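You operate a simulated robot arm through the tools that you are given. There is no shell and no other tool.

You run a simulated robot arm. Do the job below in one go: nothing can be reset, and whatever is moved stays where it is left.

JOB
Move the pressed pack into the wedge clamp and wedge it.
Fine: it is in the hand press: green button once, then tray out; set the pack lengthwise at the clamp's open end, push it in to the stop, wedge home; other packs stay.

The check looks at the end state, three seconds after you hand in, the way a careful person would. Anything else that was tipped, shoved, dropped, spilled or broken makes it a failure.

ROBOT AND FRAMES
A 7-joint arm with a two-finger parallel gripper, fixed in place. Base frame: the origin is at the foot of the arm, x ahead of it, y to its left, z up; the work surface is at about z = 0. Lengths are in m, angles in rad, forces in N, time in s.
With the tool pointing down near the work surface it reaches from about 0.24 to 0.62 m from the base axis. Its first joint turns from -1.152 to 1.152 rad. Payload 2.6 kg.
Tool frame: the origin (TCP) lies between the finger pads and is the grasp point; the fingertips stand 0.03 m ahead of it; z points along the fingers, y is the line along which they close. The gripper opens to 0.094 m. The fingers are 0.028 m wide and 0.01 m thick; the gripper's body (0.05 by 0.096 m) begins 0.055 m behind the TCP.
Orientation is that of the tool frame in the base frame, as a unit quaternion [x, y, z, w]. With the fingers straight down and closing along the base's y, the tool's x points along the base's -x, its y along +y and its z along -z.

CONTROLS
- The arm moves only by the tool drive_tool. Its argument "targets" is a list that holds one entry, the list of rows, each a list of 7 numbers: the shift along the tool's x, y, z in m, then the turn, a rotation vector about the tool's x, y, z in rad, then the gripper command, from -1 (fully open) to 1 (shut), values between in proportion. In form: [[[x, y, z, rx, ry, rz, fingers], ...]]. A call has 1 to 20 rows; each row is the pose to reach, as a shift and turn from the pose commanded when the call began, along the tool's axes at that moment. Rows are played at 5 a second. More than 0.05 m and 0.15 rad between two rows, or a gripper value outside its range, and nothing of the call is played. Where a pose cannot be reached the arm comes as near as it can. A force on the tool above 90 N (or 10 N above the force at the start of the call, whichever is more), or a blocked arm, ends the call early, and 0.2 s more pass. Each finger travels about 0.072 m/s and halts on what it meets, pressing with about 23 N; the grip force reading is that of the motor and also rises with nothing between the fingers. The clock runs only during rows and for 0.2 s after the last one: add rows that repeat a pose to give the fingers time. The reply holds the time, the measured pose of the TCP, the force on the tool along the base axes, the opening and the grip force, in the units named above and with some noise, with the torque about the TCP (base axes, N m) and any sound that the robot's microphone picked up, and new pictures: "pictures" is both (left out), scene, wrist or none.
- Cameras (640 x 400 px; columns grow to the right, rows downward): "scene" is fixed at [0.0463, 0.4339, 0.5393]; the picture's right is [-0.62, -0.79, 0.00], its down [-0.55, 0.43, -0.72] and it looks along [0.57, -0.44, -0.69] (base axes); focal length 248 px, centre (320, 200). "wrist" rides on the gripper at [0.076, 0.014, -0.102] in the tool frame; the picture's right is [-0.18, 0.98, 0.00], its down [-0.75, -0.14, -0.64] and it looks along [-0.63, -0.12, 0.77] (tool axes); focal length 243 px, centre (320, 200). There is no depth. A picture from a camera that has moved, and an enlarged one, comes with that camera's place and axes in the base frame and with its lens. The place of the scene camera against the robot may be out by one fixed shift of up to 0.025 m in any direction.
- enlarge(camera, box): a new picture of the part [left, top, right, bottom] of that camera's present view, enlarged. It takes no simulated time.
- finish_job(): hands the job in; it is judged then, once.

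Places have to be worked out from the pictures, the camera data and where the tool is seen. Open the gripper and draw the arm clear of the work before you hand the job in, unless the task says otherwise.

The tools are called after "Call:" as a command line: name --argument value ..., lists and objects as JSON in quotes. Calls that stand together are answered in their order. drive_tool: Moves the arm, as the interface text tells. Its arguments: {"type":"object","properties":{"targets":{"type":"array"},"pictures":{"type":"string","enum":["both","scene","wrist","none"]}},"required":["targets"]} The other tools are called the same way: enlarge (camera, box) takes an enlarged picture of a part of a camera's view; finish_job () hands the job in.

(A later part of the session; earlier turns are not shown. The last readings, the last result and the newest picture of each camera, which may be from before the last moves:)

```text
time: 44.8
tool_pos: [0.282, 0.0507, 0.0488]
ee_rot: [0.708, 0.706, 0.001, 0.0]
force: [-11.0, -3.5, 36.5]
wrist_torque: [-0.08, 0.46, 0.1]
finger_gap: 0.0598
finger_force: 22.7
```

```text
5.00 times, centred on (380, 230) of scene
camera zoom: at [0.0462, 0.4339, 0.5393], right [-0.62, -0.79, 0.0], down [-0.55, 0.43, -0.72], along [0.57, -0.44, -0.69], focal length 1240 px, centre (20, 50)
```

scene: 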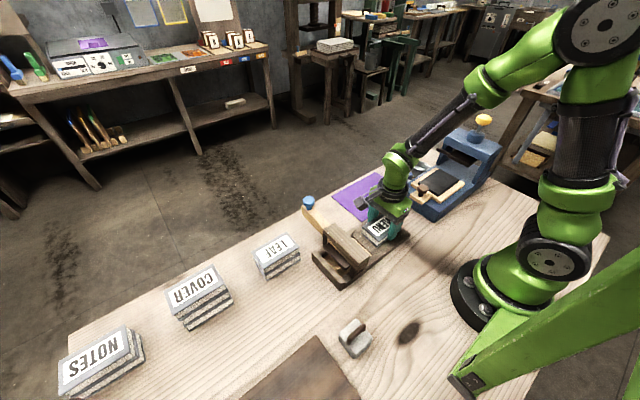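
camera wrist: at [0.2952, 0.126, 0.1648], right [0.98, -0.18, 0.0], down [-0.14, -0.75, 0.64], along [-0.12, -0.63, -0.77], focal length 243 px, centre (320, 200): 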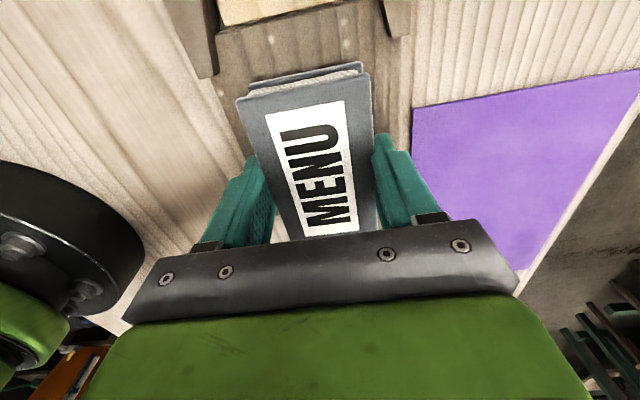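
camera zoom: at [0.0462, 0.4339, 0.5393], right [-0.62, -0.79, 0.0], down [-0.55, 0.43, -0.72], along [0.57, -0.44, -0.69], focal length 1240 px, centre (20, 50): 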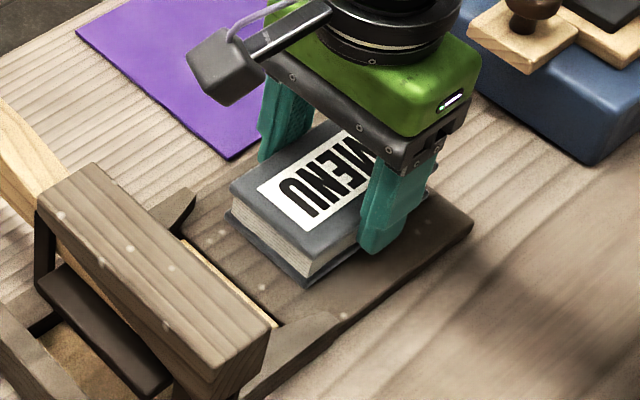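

It has touched down (36 N). I'll relieve by 1.2 mm, then open the fingers.

Call:
drive_tool --targets '[[[0, 0, -0.0012, 0, 0, 0, 0.1], [0, 0, -0.0012, 0, 0, 0, 0.1]]]' --pictures "none"

Call:
drive_tool --targets '[[[0, 0, 0, 0, 0, 0, -0.3], [0, 0, 0, 0, 0, 0, -0.6], [0, 0, 0, 0, 0, 0, -0.8], [0, 0, 0, 0, 0, 0, -0.8]]]'

Call:
enlarge --camera "wrist" --box '[180, 0, 460, 240]'

```text
time: 45.4
tool_pos: [0.2824, 0.0512, 0.0491]
ee_rot: [0.707, 0.707, 0.001, 0.0]
force: [0.6, -1.0, 0.7]
wrist_torque: [0.12, -0.14, -0.09]
finger_gap: 0.0594
finger_force: 23.1
```

```text
time: 46.4
tool_pos: [0.2816, 0.0503, 0.0502]
ee_rot: [0.707, 0.707, 0.0, 0.0]
force: [-0.2, 0.7, -0.5]
wrist_torque: [-0.01, 0.04, -0.01]
finger_gap: 0.0846
finger_force: 0.1
camera wrist: at [0.2959, 0.1261, 0.1526], right [0.98, -0.18, 0.0], down [-0.14, -0.75, 0.64], along [-0.12, -0.63, -0.77], focal length 243 px, centre (320, 200)
```

scene: 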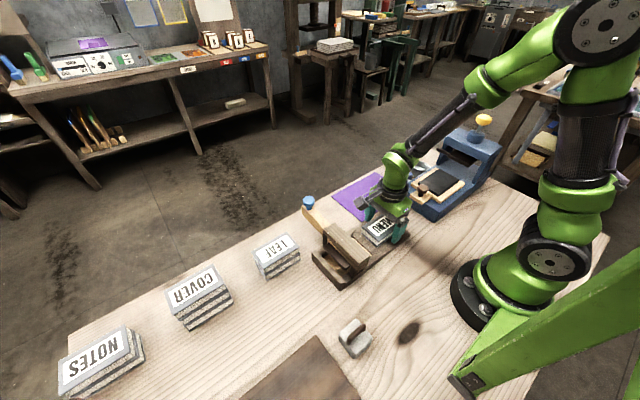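
wrist: 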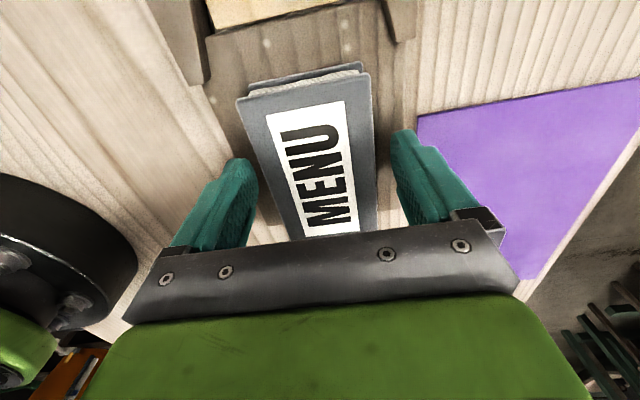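

```text
1.67 times, centred on (320, 120) of wrist
camera zoom: at [0.2959, 0.1261, 0.1526], right [0.98, -0.18, 0.0], down [-0.14, -0.75, 0.64], along [-0.12, -0.63, -0.77], focal length 404 px, centre (320, 333)
```

zoom: 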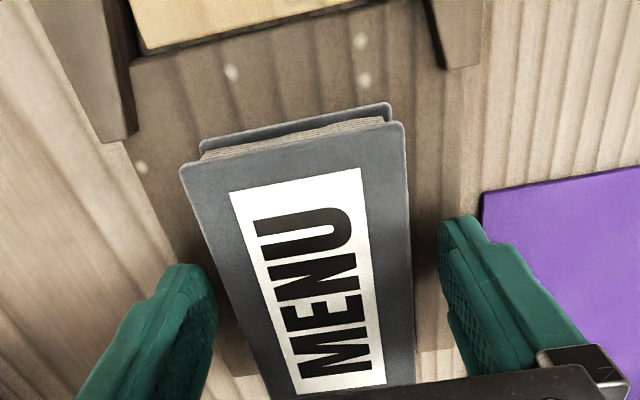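

The pack sits squarely on the deck in front of the jaws. I'll rise, move behind it, set the fingers to about 24 mm apart as a two-point pusher, and look before descending.

Call:
drive_tool --targets '[[[0, 0, -0.02, 0, 0, 0, -0.8], [0, 0, -0.05, 0, 0, 0, -0.8], [0, 0, -0.08, 0, 0, 0, -0.5], [-0.035, 0, -0.08, 0, 0, 0, 0], [-0.072, 0, -0.08, 0, 0, 0, 0.49], [-0.072, 0, -0.08, 0, 0, 0, 0.49], [-0.072, 0, -0.08, 0, 0, 0, 0.49]]]'

Call:
enlarge --camera "wrist" --box '[200, 0, 440, 240]'

Call:
enlarge --camera "scene" --box '[310, 160, 430, 290]'

```text
time: 48.0
tool_pos: [0.2797, -0.0212, 0.1299]
ee_rot: [0.707, 0.707, 0.0, 0.0]
force: [0.0, 0.3, 0.0]
wrist_torque: [0.02, 0.03, 0.02]
finger_gap: 0.0244
finger_force: 0.0
camera wrist: at [0.295, 0.0536, 0.2322], right [0.98, -0.18, 0.0], down [-0.14, -0.75, 0.64], along [-0.12, -0.63, -0.77], focal length 243 px, centre (320, 200)
```

scene: 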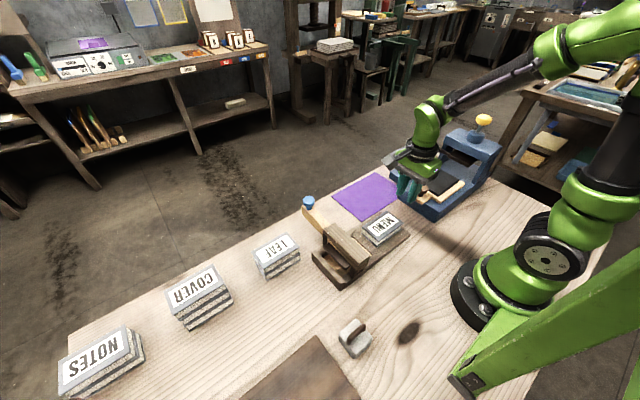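
wrist: 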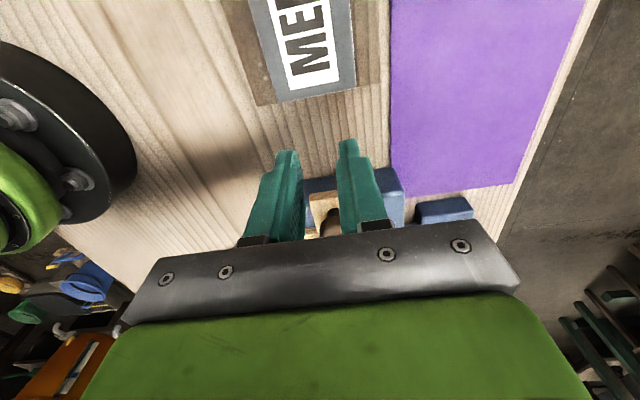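

```text
1.67 times, centred on (320, 120) of wrist
camera zoom: at [0.295, 0.0536, 0.2322], right [0.98, -0.18, 0.0], down [-0.14, -0.75, 0.64], along [-0.12, -0.63, -0.77], focal length 404 px, centre (320, 333)
```

zoom: 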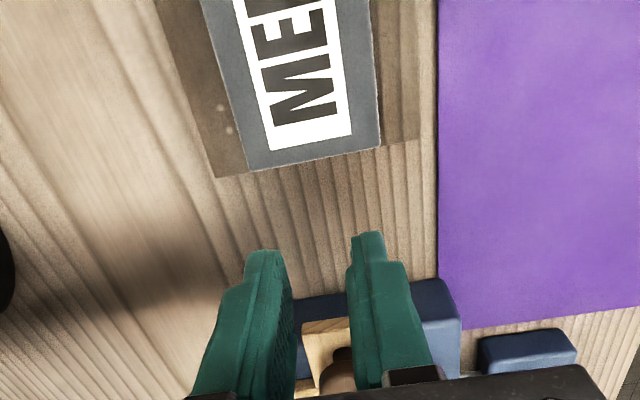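

```text
3.08 times, centred on (370, 225) of scene
camera zoom: at [0.0463, 0.4339, 0.5393], right [-0.62, -0.79, 0.0], down [-0.55, 0.43, -0.72], along [0.57, -0.44, -0.69], focal length 763 px, centre (166, 123)
```

zoom: 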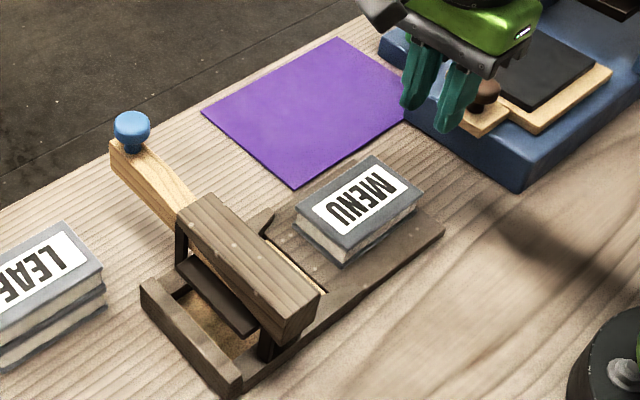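

The pack's rear end is at y≈0 and centred on x≈0.281. I'll lower the pusher behind it to tips at about z 0.02 (deck surface is at about 0.014).

Call:
drive_tool --targets '[[[-0.009, 0.0012, 0, 0, 0, 0, 0.49], [-0.009, 0.0012, 0.03, 0, 0, 0, 0.49], [-0.009, 0.0012, 0.06, 0, 0, 0, 0.49], [-0.009, 0.0012, 0.075, 0, 0, 0, 0.49], [-0.009, 0.0012, 0.079, 0, 0, 0, 0.49], [-0.009, 0.0012, 0.079, 0, 0, 0, 0.49]]]'

Call:
enlarge --camera "scene" --box '[340, 170, 430, 270]'

```text
time: 49.4
tool_pos: [0.2836, -0.0302, 0.0496]
ee_rot: [0.708, 0.707, 0.0, 0.001]
force: [-0.6, 0.1, -0.3]
wrist_torque: [-0.01, -0.03, 0.0]
finger_gap: 0.0238
finger_force: 0.1
camera wrist: at [0.2968, 0.0454, 0.1531], right [0.98, -0.18, 0.0], down [-0.14, -0.75, 0.64], along [-0.12, -0.63, -0.77], focal length 243 px, centre (320, 200)
```

scene: 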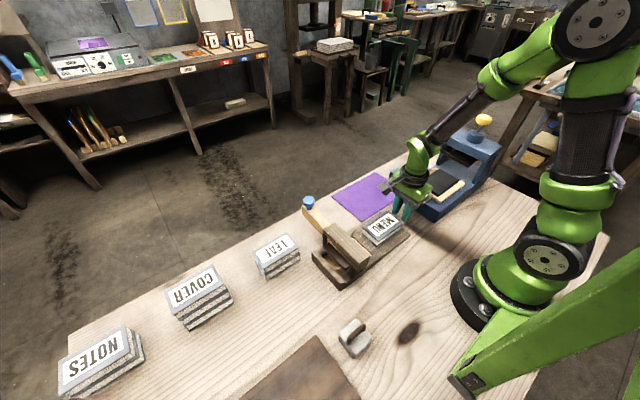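
wrist: 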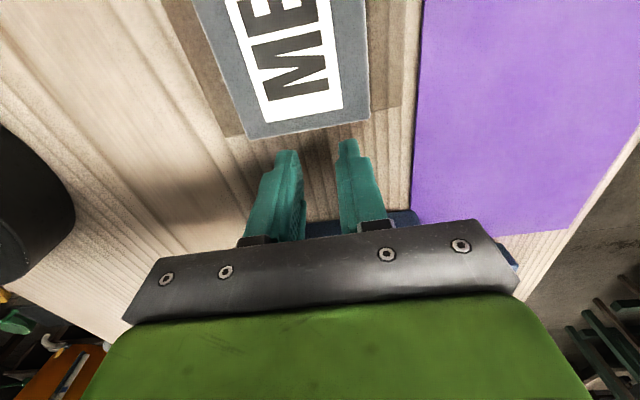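

```text
4.00 times, centred on (385, 220) of scene
camera zoom: at [0.0463, 0.4339, 0.5393], right [-0.62, -0.79, 0.0], down [-0.55, 0.43, -0.72], along [0.57, -0.44, -0.69], focal length 992 px, centre (60, 120)
```

zoom: 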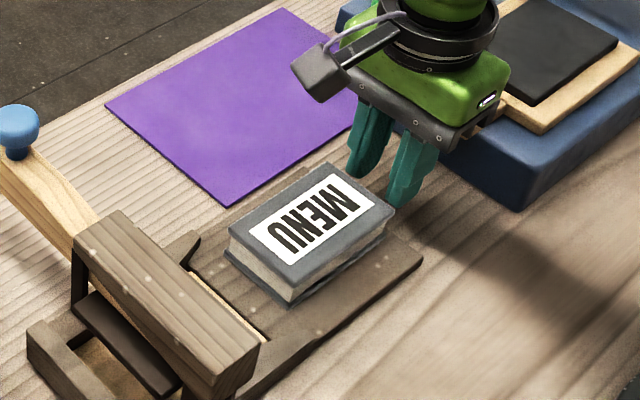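

The pusher is set at mid-pack height behind it. I'll push along +y in small steps and check how it enters the jaws.

Call:
drive_tool --targets '[[[0.007, 0, 0, 0, 0, 0, 0.49], [0.013, 0, 0, 0, 0, 0, 0.49], [0.019, 0, 0, 0, 0, 0, 0.49], [0.025, 0, 0, 0, 0, 0, 0.49], [0.031, 0, 0, 0, 0, 0, 0.49], [0.037, 0, 0, 0, 0, 0, 0.49], [0.043, 0, 0, 0, 0, 0, 0.49]]]'

Call:
enlarge --camera "scene" --box '[310, 190, 420, 295]'

Call:
enlarge --camera "wrist" --box '[200, 0, 440, 180]'

```text
time: 51.0
tool_pos: [0.2816, 0.0127, 0.0502]
ee_rot: [0.707, 0.707, 0.0, 0.0]
force: [0.1, -1.1, 1.6]
wrist_torque: [0.03, 0.0, 0.0]
finger_gap: 0.0241
finger_force: 0.4
camera wrist: at [0.2966, 0.0881, 0.1529], right [0.98, -0.18, 0.0], down [-0.14, -0.75, 0.64], along [-0.12, -0.63, -0.77], focal length 243 px, centre (320, 200)
```

scene: 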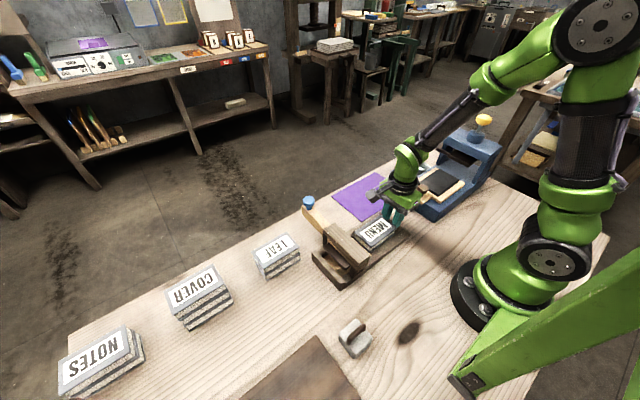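
wrist: 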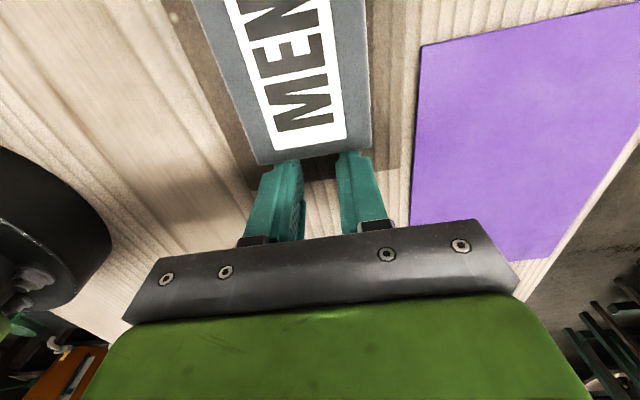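

```text
3.81 times, centred on (365, 242) of scene
camera zoom: at [0.0463, 0.4339, 0.5393], right [-0.62, -0.79, 0.0], down [-0.55, 0.43, -0.72], along [0.57, -0.44, -0.69], focal length 945 px, centre (149, 38)
```

zoom: 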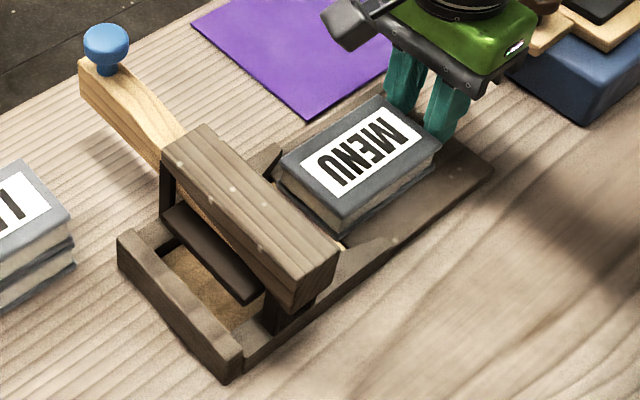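

```text
2.22 times, centred on (320, 90) of wrist
camera zoom: at [0.2966, 0.0881, 0.1529], right [0.98, -0.18, 0.0], down [-0.14, -0.75, 0.64], along [-0.12, -0.63, -0.77], focal length 539 px, centre (320, 444)
```

zoom: 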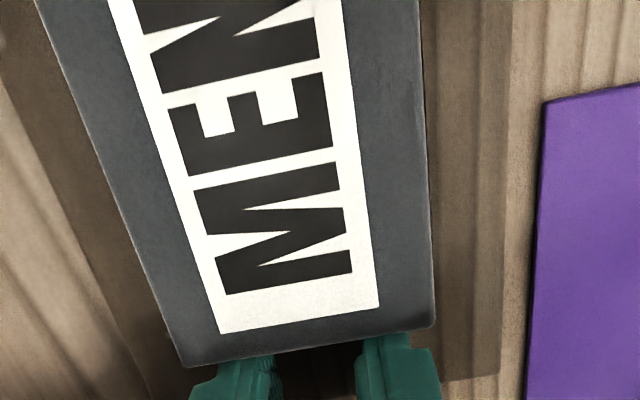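

The pack slides easily (about 1 N) and stays straight as it enters the jaws. I'll continue pushing.

Call:
drive_tool --targets '[[[0.006, 0, 0, 0, 0, 0, 0.49], [0.012, 0, 0, 0, 0, 0, 0.49], [0.018, 0, 0, 0, 0, 0, 0.49], [0.024, 0, 0, 0, 0, 0, 0.49], [0.03, 0, 0, 0, 0, 0, 0.49], [0.036, 0, 0, 0, 0, 0, 0.49], [0.042, 0, 0, 0, 0, 0, 0.49], [0.048, 0, 0, 0, 0, 0, 0.49]]]'

Call:
enlarge --camera "scene" --box '[300, 190, 410, 295]'

Call:
enlarge --camera "wrist" --box '[200, 0, 440, 180]'

```text
time: 52.8
tool_pos: [0.2829, 0.0609, 0.0517]
ee_rot: [0.707, 0.707, 0.0, 0.0]
force: [0.5, 0.0, 0.3]
wrist_torque: [-0.04, 0.04, 0.03]
finger_gap: 0.0239
finger_force: 0.0
camera wrist: at [0.2971, 0.1365, 0.1539], right [0.98, -0.18, 0.0], down [-0.14, -0.75, 0.64], along [-0.12, -0.63, -0.77], focal length 243 px, centre (320, 200)
```

scene: 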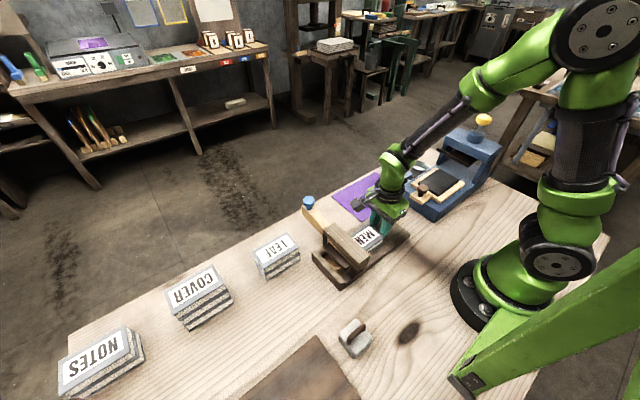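
wrist: 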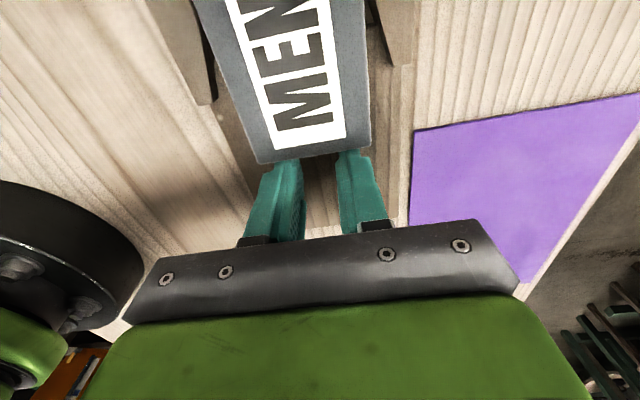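

```text
3.81 times, centred on (355, 242) of scene
camera zoom: at [0.0463, 0.4339, 0.5393], right [-0.62, -0.79, 0.0], down [-0.55, 0.43, -0.72], along [0.57, -0.44, -0.69], focal length 945 px, centre (187, 38)
```

zoom: 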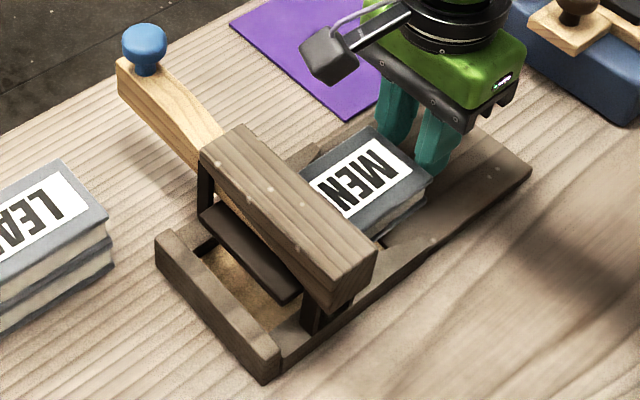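

```text
2.22 times, centred on (320, 90) of wrist
camera zoom: at [0.2971, 0.1365, 0.1539], right [0.98, -0.18, 0.0], down [-0.14, -0.75, 0.64], along [-0.12, -0.63, -0.77], focal length 539 px, centre (320, 444)
```

zoom: 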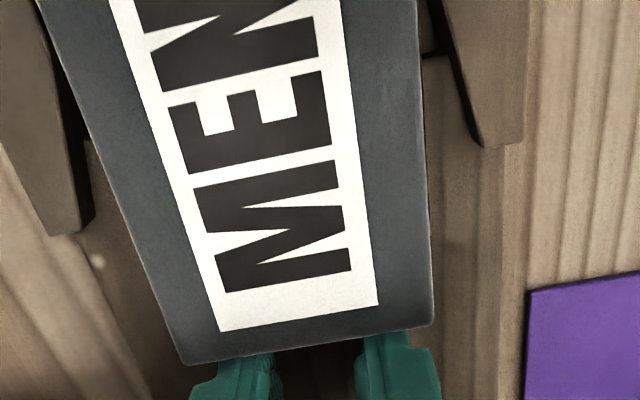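

The pack is under the bridge and still straight. Another 40 mm, then I'll creep to the stop.

Call:
drive_tool --targets '[[[0.006, 0, 0, 0, 0, 0, 0.49], [0.012, 0, 0, 0, 0, 0, 0.49], [0.018, 0, 0, 0, 0, 0, 0.49], [0.024, 0, 0, 0, 0, 0, 0.49], [0.03, 0, 0, 0, 0, 0, 0.49], [0.036, 0, 0, 0, 0, 0, 0.49], [0.042, 0, 0, 0, 0, 0, 0.49]]]'

Call:
enlarge --camera "scene" --box '[300, 190, 410, 295]'

Call:
enlarge --camera "wrist" --box '[200, 0, 440, 180]'

```text
time: 54.4
tool_pos: [0.2815, 0.1028, 0.051]
ee_rot: [0.706, 0.708, 0.0, 0.0]
force: [-0.5, -1.0, 0.7]
wrist_torque: [-0.04, -0.01, -0.01]
finger_gap: 0.024
finger_force: 0.1
camera wrist: at [0.2966, 0.1775, 0.1531], right [0.98, -0.18, 0.0], down [-0.14, -0.75, 0.64], along [-0.12, -0.63, -0.77], focal length 243 px, centre (320, 200)
```

scene: 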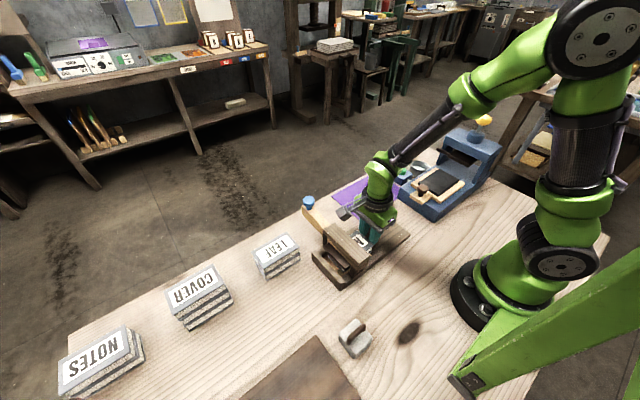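
wrist: 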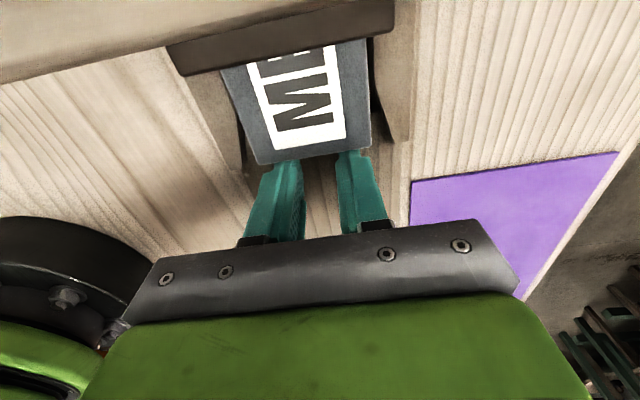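

```text
3.81 times, centred on (355, 242) of scene
camera zoom: at [0.0463, 0.4339, 0.5393], right [-0.62, -0.79, 0.0], down [-0.55, 0.43, -0.72], along [0.57, -0.44, -0.69], focal length 945 px, centre (187, 38)
```

zoom: 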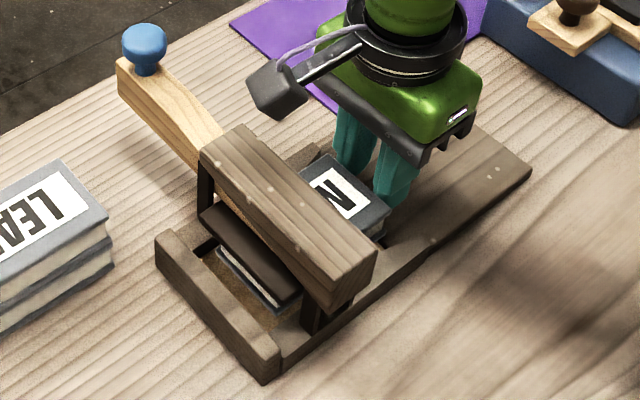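

```text
2.22 times, centred on (320, 90) of wrist
camera zoom: at [0.2966, 0.1775, 0.1531], right [0.98, -0.18, 0.0], down [-0.14, -0.75, 0.64], along [-0.12, -0.63, -0.77], focal length 539 px, centre (320, 444)
```

zoom: 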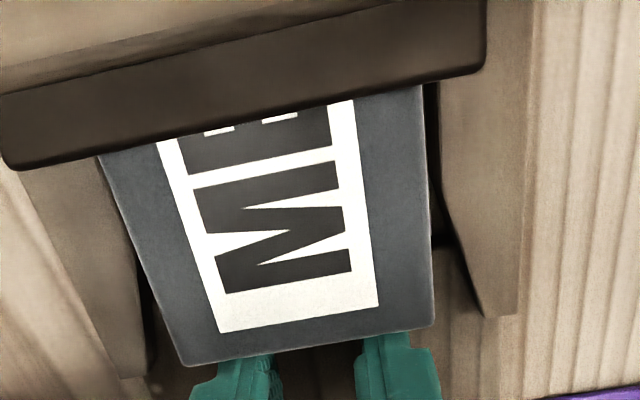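

The pack's leading end now shows beyond the pressing plate, with perhaps 2 cm left to the stop. I'll creep forward in 2 mm steps, watching the y force.

Call:
drive_tool --targets '[[[0.003, 0, 0, 0, 0, 0, 0.49], [0.006, 0, 0, 0, 0, 0, 0.49], [0.009, 0, 0, 0, 0, 0, 0.49], [0.012, 0, 0, 0, 0, 0, 0.49]]]' --pictures "scene"

Call:
enlarge --camera "scene" --box '[300, 220, 380, 295]'

```text
time: 55.4
tool_pos: [0.2823, 0.114, 0.0508]
ee_rot: [0.707, 0.707, -0.001, 0.0]
force: [-0.8, -0.4, -0.1]
wrist_torque: [-0.03, 0.02, 0.02]
finger_gap: 0.0237
finger_force: 0.1
```

scene: 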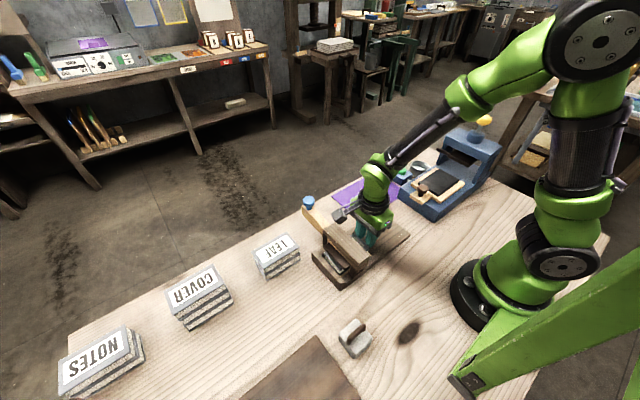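

```text
5.33 times, centred on (340, 258) of scene
camera zoom: at [0.0463, 0.4339, 0.5393], right [-0.62, -0.79, 0.0], down [-0.55, 0.43, -0.72], along [0.57, -0.44, -0.69], focal length 1323 px, centre (213, -107)
```

zoom: 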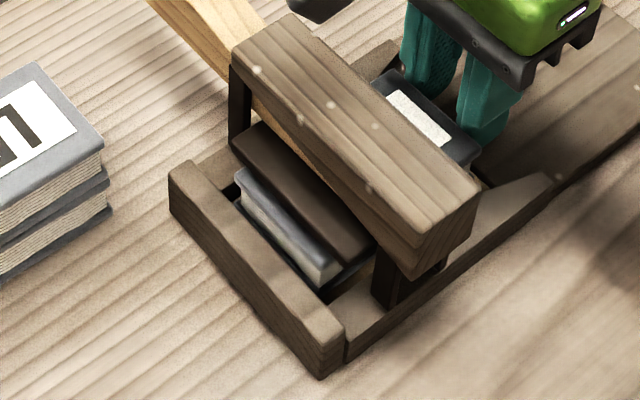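

The front edge is a few millimetres from the stop. I'll creep again in 1.5–2 mm steps.

Call:
drive_tool --targets '[[[0.002, 0, 0, 0, 0, 0, 0.49], [0.004, 0, 0, 0, 0, 0, 0.49], [0.006, 0, 0, 0, 0, 0, 0.49]]]' --pictures "scene"

Call:
enlarge --camera "scene" --box '[300, 220, 380, 295]'

```text
time: 56.2
tool_pos: [0.2836, 0.1189, 0.0499]
ee_rot: [0.707, 0.707, 0.0, -0.001]
force: [0.5, -0.9, 0.9]
wrist_torque: [-0.05, 0.01, 0.03]
finger_gap: 0.0239
finger_force: 0.0
```

scene: 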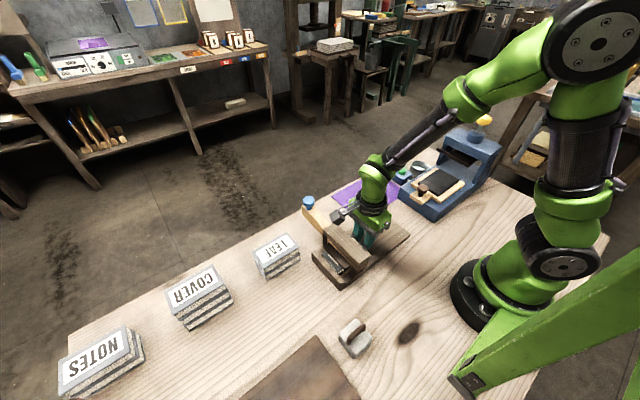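

```text
5.33 times, centred on (340, 258) of scene
camera zoom: at [0.0463, 0.4339, 0.5393], right [-0.62, -0.79, 0.0], down [-0.55, 0.43, -0.72], along [0.57, -0.44, -0.69], focal length 1323 px, centre (213, -107)
```

zoom: 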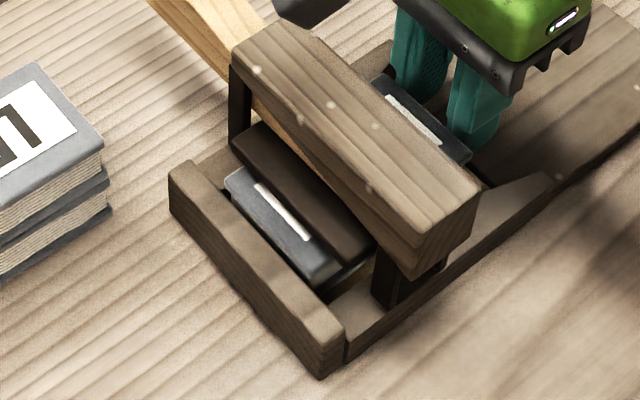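

Close to the stop now, still without resistance. I'll creep on in 1.5 mm steps.

Call:
drive_tool --targets '[[[0.0015, 0, 0, 0, 0, 0, 0.49], [0.003, 0, 0, 0, 0, 0, 0.49], [0.0045, 0, 0, 0, 0, 0, 0.49]]]' --pictures "scene"

Call:
enlarge --camera "scene" --box '[300, 220, 380, 295]'

```text
time: 57.0
tool_pos: [0.2821, 0.1222, 0.0501]
ee_rot: [0.708, 0.706, -0.001, 0.001]
force: [1.2, -29.0, 4.5]
wrist_torque: [-0.4, -0.12, 0.05]
finger_gap: 0.0239
finger_force: 0.0
```

scene: 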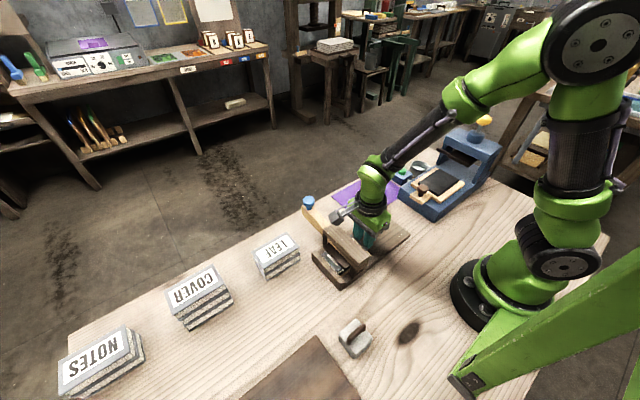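

```text
5.33 times, centred on (340, 258) of scene
camera zoom: at [0.0463, 0.4339, 0.5393], right [-0.62, -0.79, 0.0], down [-0.55, 0.43, -0.72], along [0.57, -0.44, -0.69], focal length 1323 px, centre (213, -107)
```

zoom: 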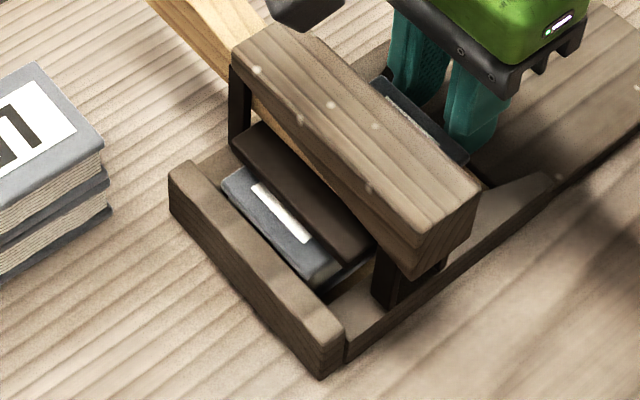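

A 29 N resistance at y: the pack is against the stop and the clamp hasn't moved. I'll back straight off, rise clear, and view the wedge.

Call:
drive_tool --targets '[[[-0.006, 0, 0, 0, 0, 0, 0.49], [-0.02, 0, 0, 0, 0, 0, 0.49], [-0.04, 0, -0.005, 0, 0, 0, 0.49], [-0.045, 0, -0.04, 0, 0, 0, 0.49], [-0.045, 0, -0.08, 0, 0, 0, 0.49], [-0.045, 0, -0.12, 0, 0, 0, 0.7], [-0.045, 0, -0.16, 0, 0, 0, 1], [-0.045, 0, -0.2, 0, 0, 0, 1], [0.0, 0, -0.24, 0, 0, 0, 1], [0.03, 0.02, -0.25, 0, 0, 0, 1], [0.06, 0.04, -0.25, 0, 0, 0, 1], [0.06, 0.04, -0.25, 0, 0, 0, 1]]]'

Call:
enlarge --camera "wrist" --box '[160, 0, 440, 175]'

Call:
enlarge --camera "scene" --box '[290, 190, 410, 295]'

```text
refused: row 9 steps farther than a row can; nothing moved
```

```text
2.29 times, centred on (300, 88) of wrist
camera zoom: at [0.2973, 0.1977, 0.1524], right [0.98, -0.19, 0.0], down [-0.14, -0.75, 0.65], along [-0.12, -0.63, -0.76], focal length 555 px, centre (366, 457)
```

zoom: 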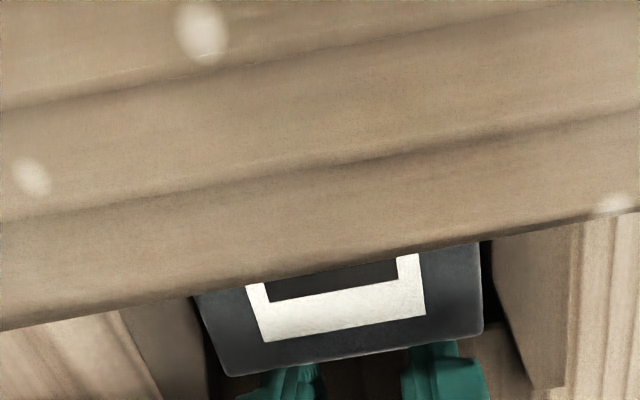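

```text
3.81 times, centred on (350, 242) of scene
camera zoom: at [0.0463, 0.4339, 0.5393], right [-0.62, -0.79, 0.0], down [-0.55, 0.43, -0.72], along [0.57, -0.44, -0.69], focal length 945 px, centre (206, 38)
```

zoom: 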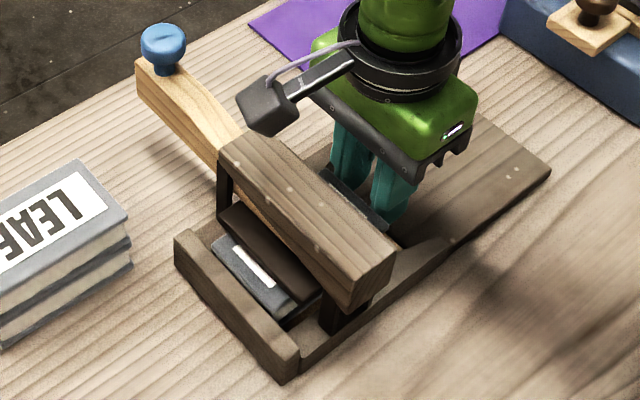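

That call was refused because one row stepped too far. I'll repeat it with shorter steps.

Call:
drive_tool --targets '[[[-0.006, 0, 0, 0, 0, 0, 0.49], [-0.02, 0, 0, 0, 0, 0, 0.49], [-0.04, 0, -0.005, 0, 0, 0, 0.49], [-0.045, 0, -0.04, 0, 0, 0, 0.49], [-0.045, 0, -0.08, 0, 0, 0, 0.49], [-0.045, 0, -0.12, 0, 0, 0, 0.7], [-0.045, 0, -0.16, 0, 0, 0, 1], [-0.045, 0, -0.2, 0, 0, 0, 1], [-0.015, 0.01, -0.23, 0, 0, 0, 1], [0.02, 0.02, -0.25, 0, 0, 0, 1], [0.06, 0.04, -0.25, 0, 0, 0, 1], [0.06, 0.04, -0.25, 0, 0, 0, 1]]]'

Call:
enlarge --camera "wrist" --box '[160, 0, 480, 200]'

Call:
enlarge --camera "scene" --box '[290, 190, 410, 295]'

```text
time: 59.6
tool_pos: [0.3223, 0.1875, 0.3039]
ee_rot: [0.707, 0.707, 0.0, 0.0]
force: [0.0, 0.3, -0.3]
wrist_torque: [0.01, 0.02, 0.02]
finger_gap: 0.0002
finger_force: 22.9
camera wrist: at [0.3371, 0.2608, 0.4058], right [0.98, -0.18, 0.0], down [-0.14, -0.75, 0.64], along [-0.12, -0.63, -0.77], focal length 243 px, centre (320, 200)
```

scene: 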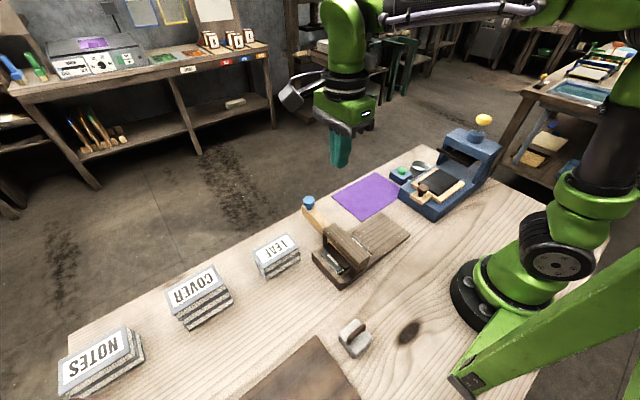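
wrist: 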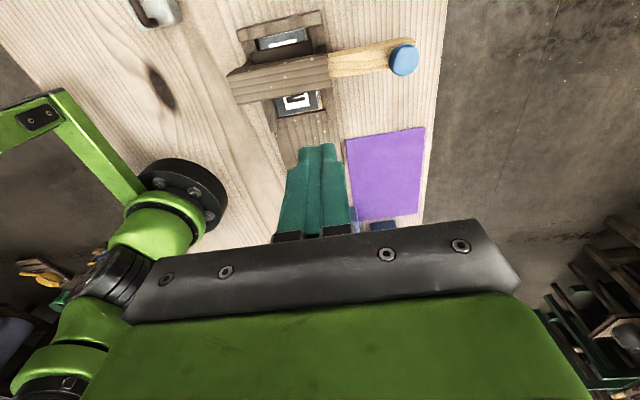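

```text
2.00 times, centred on (320, 100) of wrist
camera zoom: at [0.3371, 0.2608, 0.4058], right [0.98, -0.18, 0.0], down [-0.14, -0.75, 0.64], along [-0.12, -0.63, -0.77], focal length 485 px, centre (320, 400)
```

zoom: 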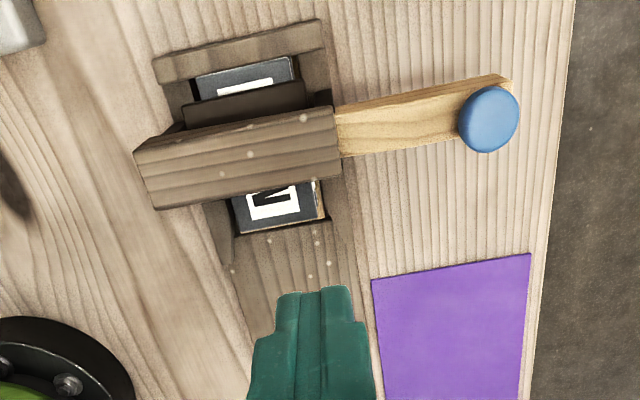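

```text
3.81 times, centred on (350, 242) of scene
camera zoom: at [0.0463, 0.4339, 0.5393], right [-0.62, -0.79, 0.0], down [-0.55, 0.43, -0.72], along [0.57, -0.44, -0.69], focal length 945 px, centre (206, 38)
```

zoom: 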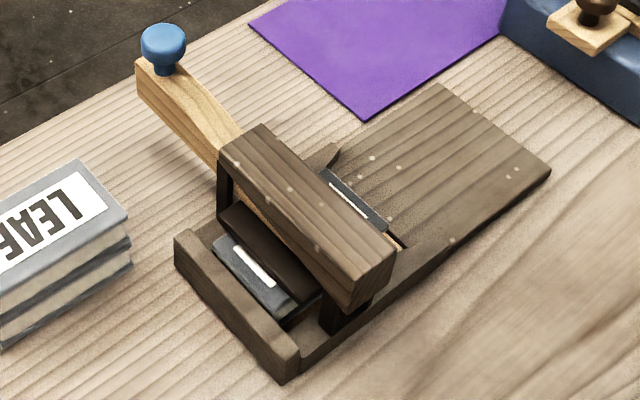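

The pack is seated against the stop. The wedge end face is at about x 0.43, y 0.185–0.21, z 0.055–0.085, with the blue knob on top near (0.42, 0.195, 0.10). I'll bring the closed fingers to the outside (+x) of it at x≈0.46.

Call:
drive_tool --targets '[[[0.003, 0.04, 0, 0, 0, 0, 1], [0.006, 0.08, 0, 0, 0, 0, 1], [0.0095, 0.12, 0.02, 0, 0, 0, 1], [0.0095, 0.14, 0.05, 0, 0, 0, 1], [0.0095, 0.14, 0.09, 0, 0, 0, 1], [0.0095, 0.14, 0.13, 0, 0, 0, 1], [0.0095, 0.14, 0.16, 0, 0, 0, 1], [0.0095, 0.14, 0.16, 0, 0, 0, 1]]]'

Call:
enlarge --camera "wrist" --box '[160, 0, 400, 180]'

Call:
enlarge --camera "scene" --box '[260, 140, 380, 270]'

```text
time: 61.4
tool_pos: [0.4625, 0.1964, 0.1396]
ee_rot: [0.707, 0.707, 0.001, 0.0]
force: [-0.5, -0.1, 0.3]
wrist_torque: [0.0, -0.02, -0.02]
finger_gap: 0.0002
finger_force: 23.4
camera wrist: at [0.4774, 0.2716, 0.2422], right [0.98, -0.18, 0.0], down [-0.14, -0.75, 0.64], along [-0.12, -0.63, -0.77], focal length 243 px, centre (320, 200)
```

scene: 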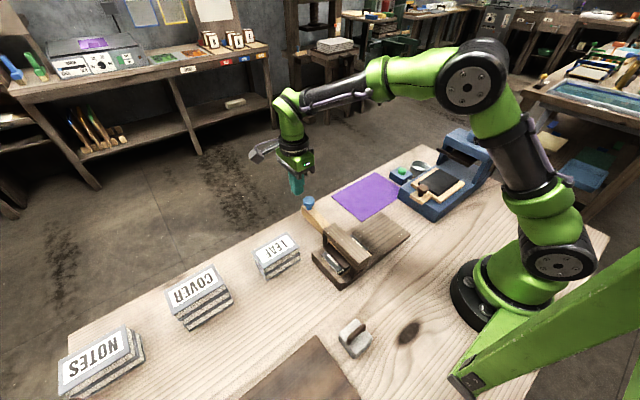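
wrist: 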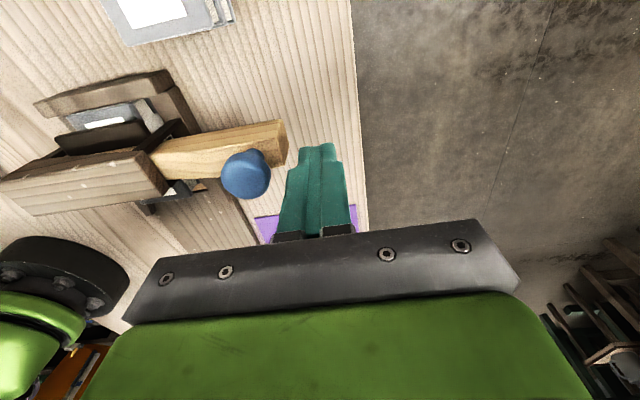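

```text
2.22 times, centred on (280, 90) of wrist
camera zoom: at [0.4774, 0.2716, 0.2422], right [0.98, -0.18, 0.0], down [-0.14, -0.75, 0.64], along [-0.12, -0.63, -0.77], focal length 539 px, centre (409, 444)
```

zoom: 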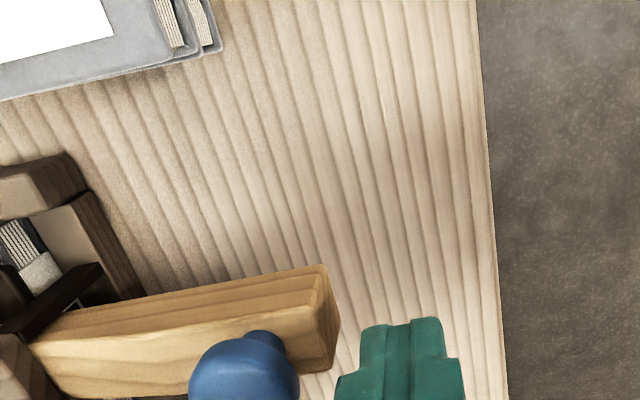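

```text
3.08 times, centred on (320, 205) of scene
camera zoom: at [0.0463, 0.4339, 0.5393], right [-0.62, -0.79, 0.0], down [-0.55, 0.43, -0.72], along [0.57, -0.44, -0.69], focal length 763 px, centre (320, 185)
```

zoom: 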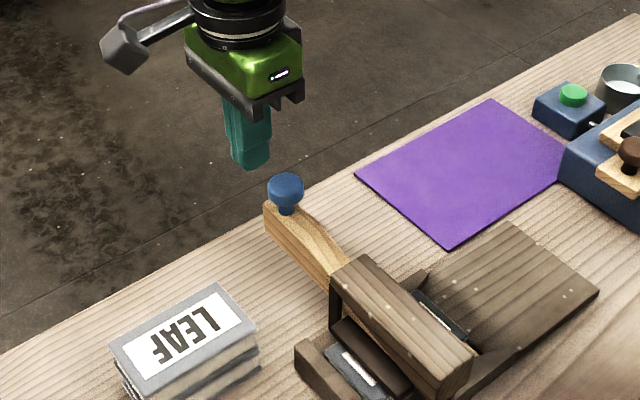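

The wedge's end face is clear: x≈0.434, y 0.18–0.205, z 0.055–0.085, and the knob doesn't protrude past it. I'll align to y≈0.193 and lower the closed fingers outside the end face.

Call:
drive_tool --targets '[[[-0.0035, 0, 0.015, 0, 0, 0, 1], [-0.0035, 0, 0.03, 0, 0, 0, 1], [-0.0035, 0, 0.045, 0, 0, 0, 1], [-0.0035, 0, 0.058, 0, 0, 0, 1], [-0.0035, 0, 0.058, 0, 0, 0, 1]]]'

Call:
enlarge --camera "wrist" --box '[160, 30, 400, 210]'

Call:
enlarge --camera "scene" --box '[260, 140, 380, 270]'

```text
time: 62.6
tool_pos: [0.4619, 0.192, 0.0826]
ee_rot: [0.707, 0.707, 0.0, 0.001]
force: [0.4, 0.1, 0.2]
wrist_torque: [0.03, 0.02, 0.01]
finger_gap: 0.0
finger_force: 22.9
camera wrist: at [0.477, 0.2671, 0.1856], right [0.98, -0.18, 0.0], down [-0.14, -0.75, 0.64], along [-0.12, -0.63, -0.77], focal length 243 px, centre (320, 200)
```

scene: 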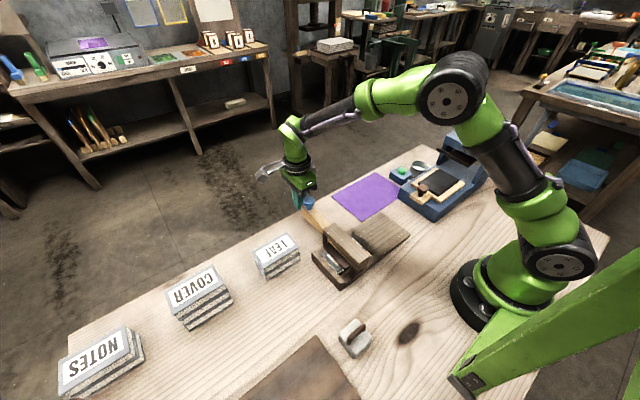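
wrist: 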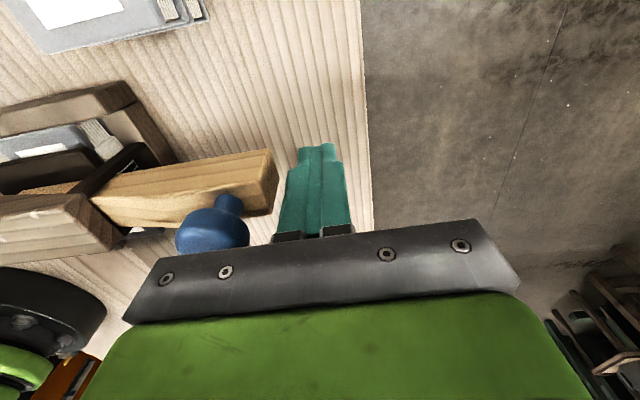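

```text
2.22 times, centred on (280, 120) of wrist
camera zoom: at [0.477, 0.2671, 0.1856], right [0.98, -0.18, 0.0], down [-0.14, -0.75, 0.64], along [-0.12, -0.63, -0.77], focal length 539 px, centre (409, 378)
```

zoom: 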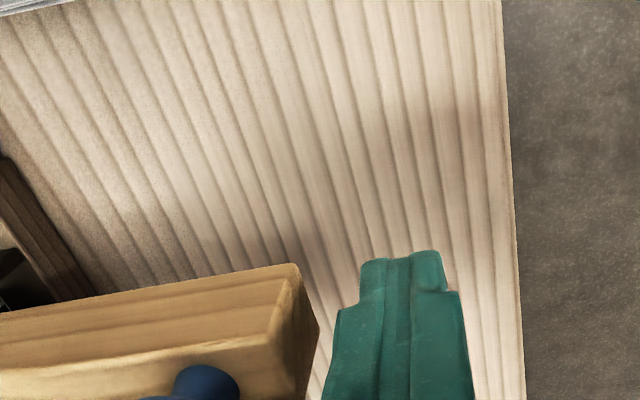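

```text
3.08 times, centred on (320, 205) of scene
camera zoom: at [0.0463, 0.4339, 0.5393], right [-0.62, -0.79, 0.0], down [-0.55, 0.43, -0.72], along [0.57, -0.44, -0.69], focal length 763 px, centre (320, 185)
```

zoom: 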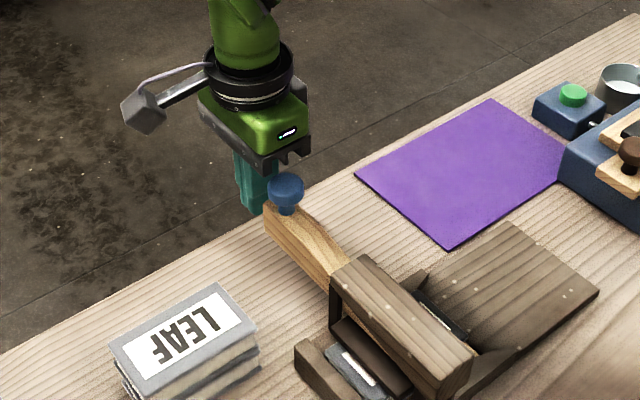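

The fingers are alongside the end face with the gripper body well above the knob. I'll push toward -x in small steps and watch for contact.

Call:
drive_tool --targets '[[[0, -0.006, 0, 0, 0, 0, 1], [0, -0.012, 0, 0, 0, 0, 1], [0, -0.017, 0, 0, 0, 0, 1], [0, -0.021, 0, 0, 0, 0, 1], [0, -0.025, 0, 0, 0, 0, 1]]]'

Call:
enlarge --camera "scene" --box '[270, 170, 390, 290]'

```text
time: 63.8
tool_pos: [0.4378, 0.1919, 0.083]
ee_rot: [0.706, 0.708, 0.0, 0.0]
force: [1.2, 0.3, 0.3]
wrist_torque: [-0.01, -0.01, -0.04]
finger_gap: 0.0
finger_force: 23.4
camera wrist: at [0.452, 0.2668, 0.1856], right [0.98, -0.18, 0.0], down [-0.14, -0.75, 0.64], along [-0.12, -0.63, -0.77], focal length 243 px, centre (320, 200)
```

scene: 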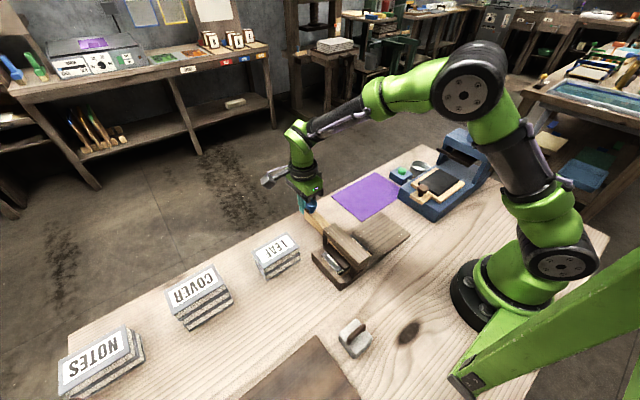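
wrist: 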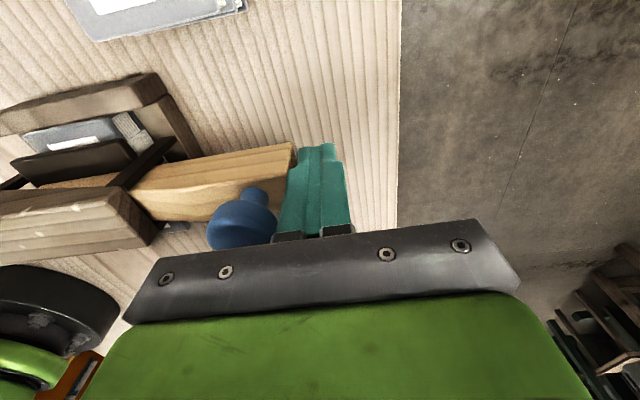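

```text
3.33 times, centred on (330, 230) of scene
camera zoom: at [0.0463, 0.4339, 0.5393], right [-0.62, -0.79, 0.0], down [-0.55, 0.43, -0.72], along [0.57, -0.44, -0.69], focal length 827 px, centre (287, 100)
```

zoom: 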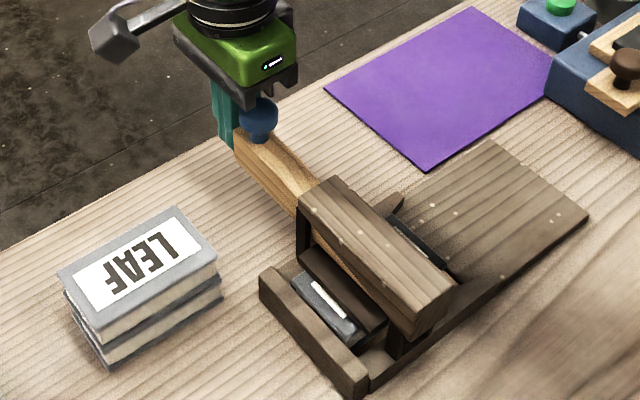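

The finger has met the wedge with almost no resistance so far. I'll keep pushing.

Call:
drive_tool --targets '[[[0, -0.004, 0, 0, 0, 0, 1], [0, -0.008, 0, 0, 0, 0, 1], [0, -0.012, 0, 0, 0, 0, 1], [0, -0.016, 0, 0, 0, 0, 1], [0, -0.02, 0, 0, 0, 0, 1]]]'

Call:
enlarge --camera "scene" --box '[270, 170, 390, 290]'

```text
time: 65.0
tool_pos: [0.4177, 0.1905, 0.0839]
ee_rot: [0.707, 0.707, 0.0, 0.0]
force: [2.4, -0.3, -0.9]
wrist_torque: [0.0, 0.0, 0.0]
finger_gap: 0.0001
finger_force: 23.0
camera wrist: at [0.4321, 0.2661, 0.1854], right [0.98, -0.18, 0.0], down [-0.14, -0.75, 0.64], along [-0.12, -0.63, -0.77], focal length 243 px, centre (320, 200)
```

scene: 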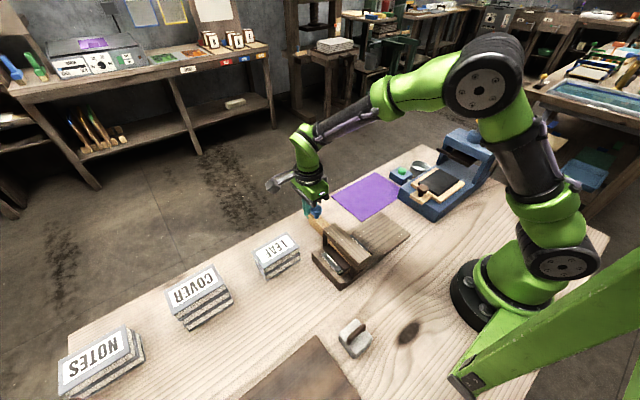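
wrist: 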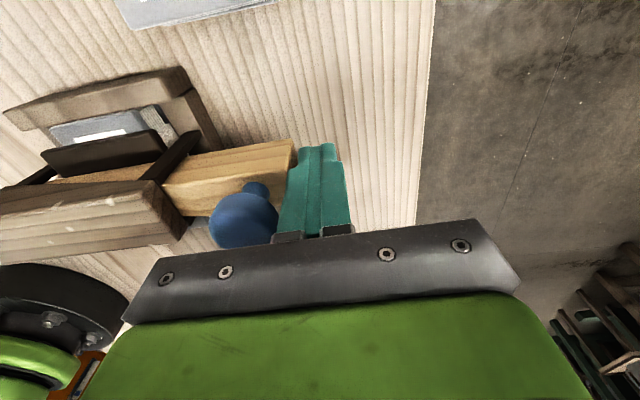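

```text
3.33 times, centred on (330, 230) of scene
camera zoom: at [0.0463, 0.4339, 0.5393], right [-0.62, -0.79, 0.0], down [-0.55, 0.43, -0.72], along [0.57, -0.44, -0.69], focal length 827 px, centre (287, 100)
```

zoom: 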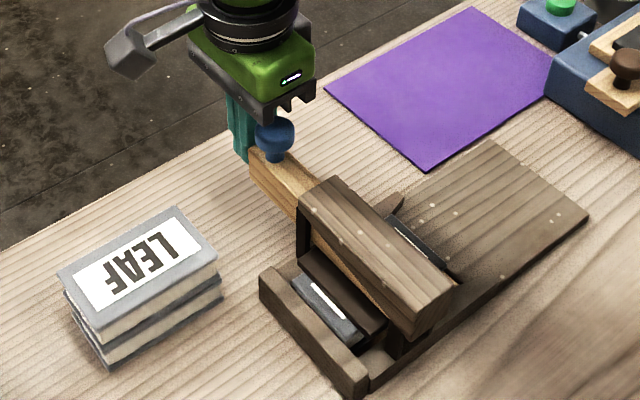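

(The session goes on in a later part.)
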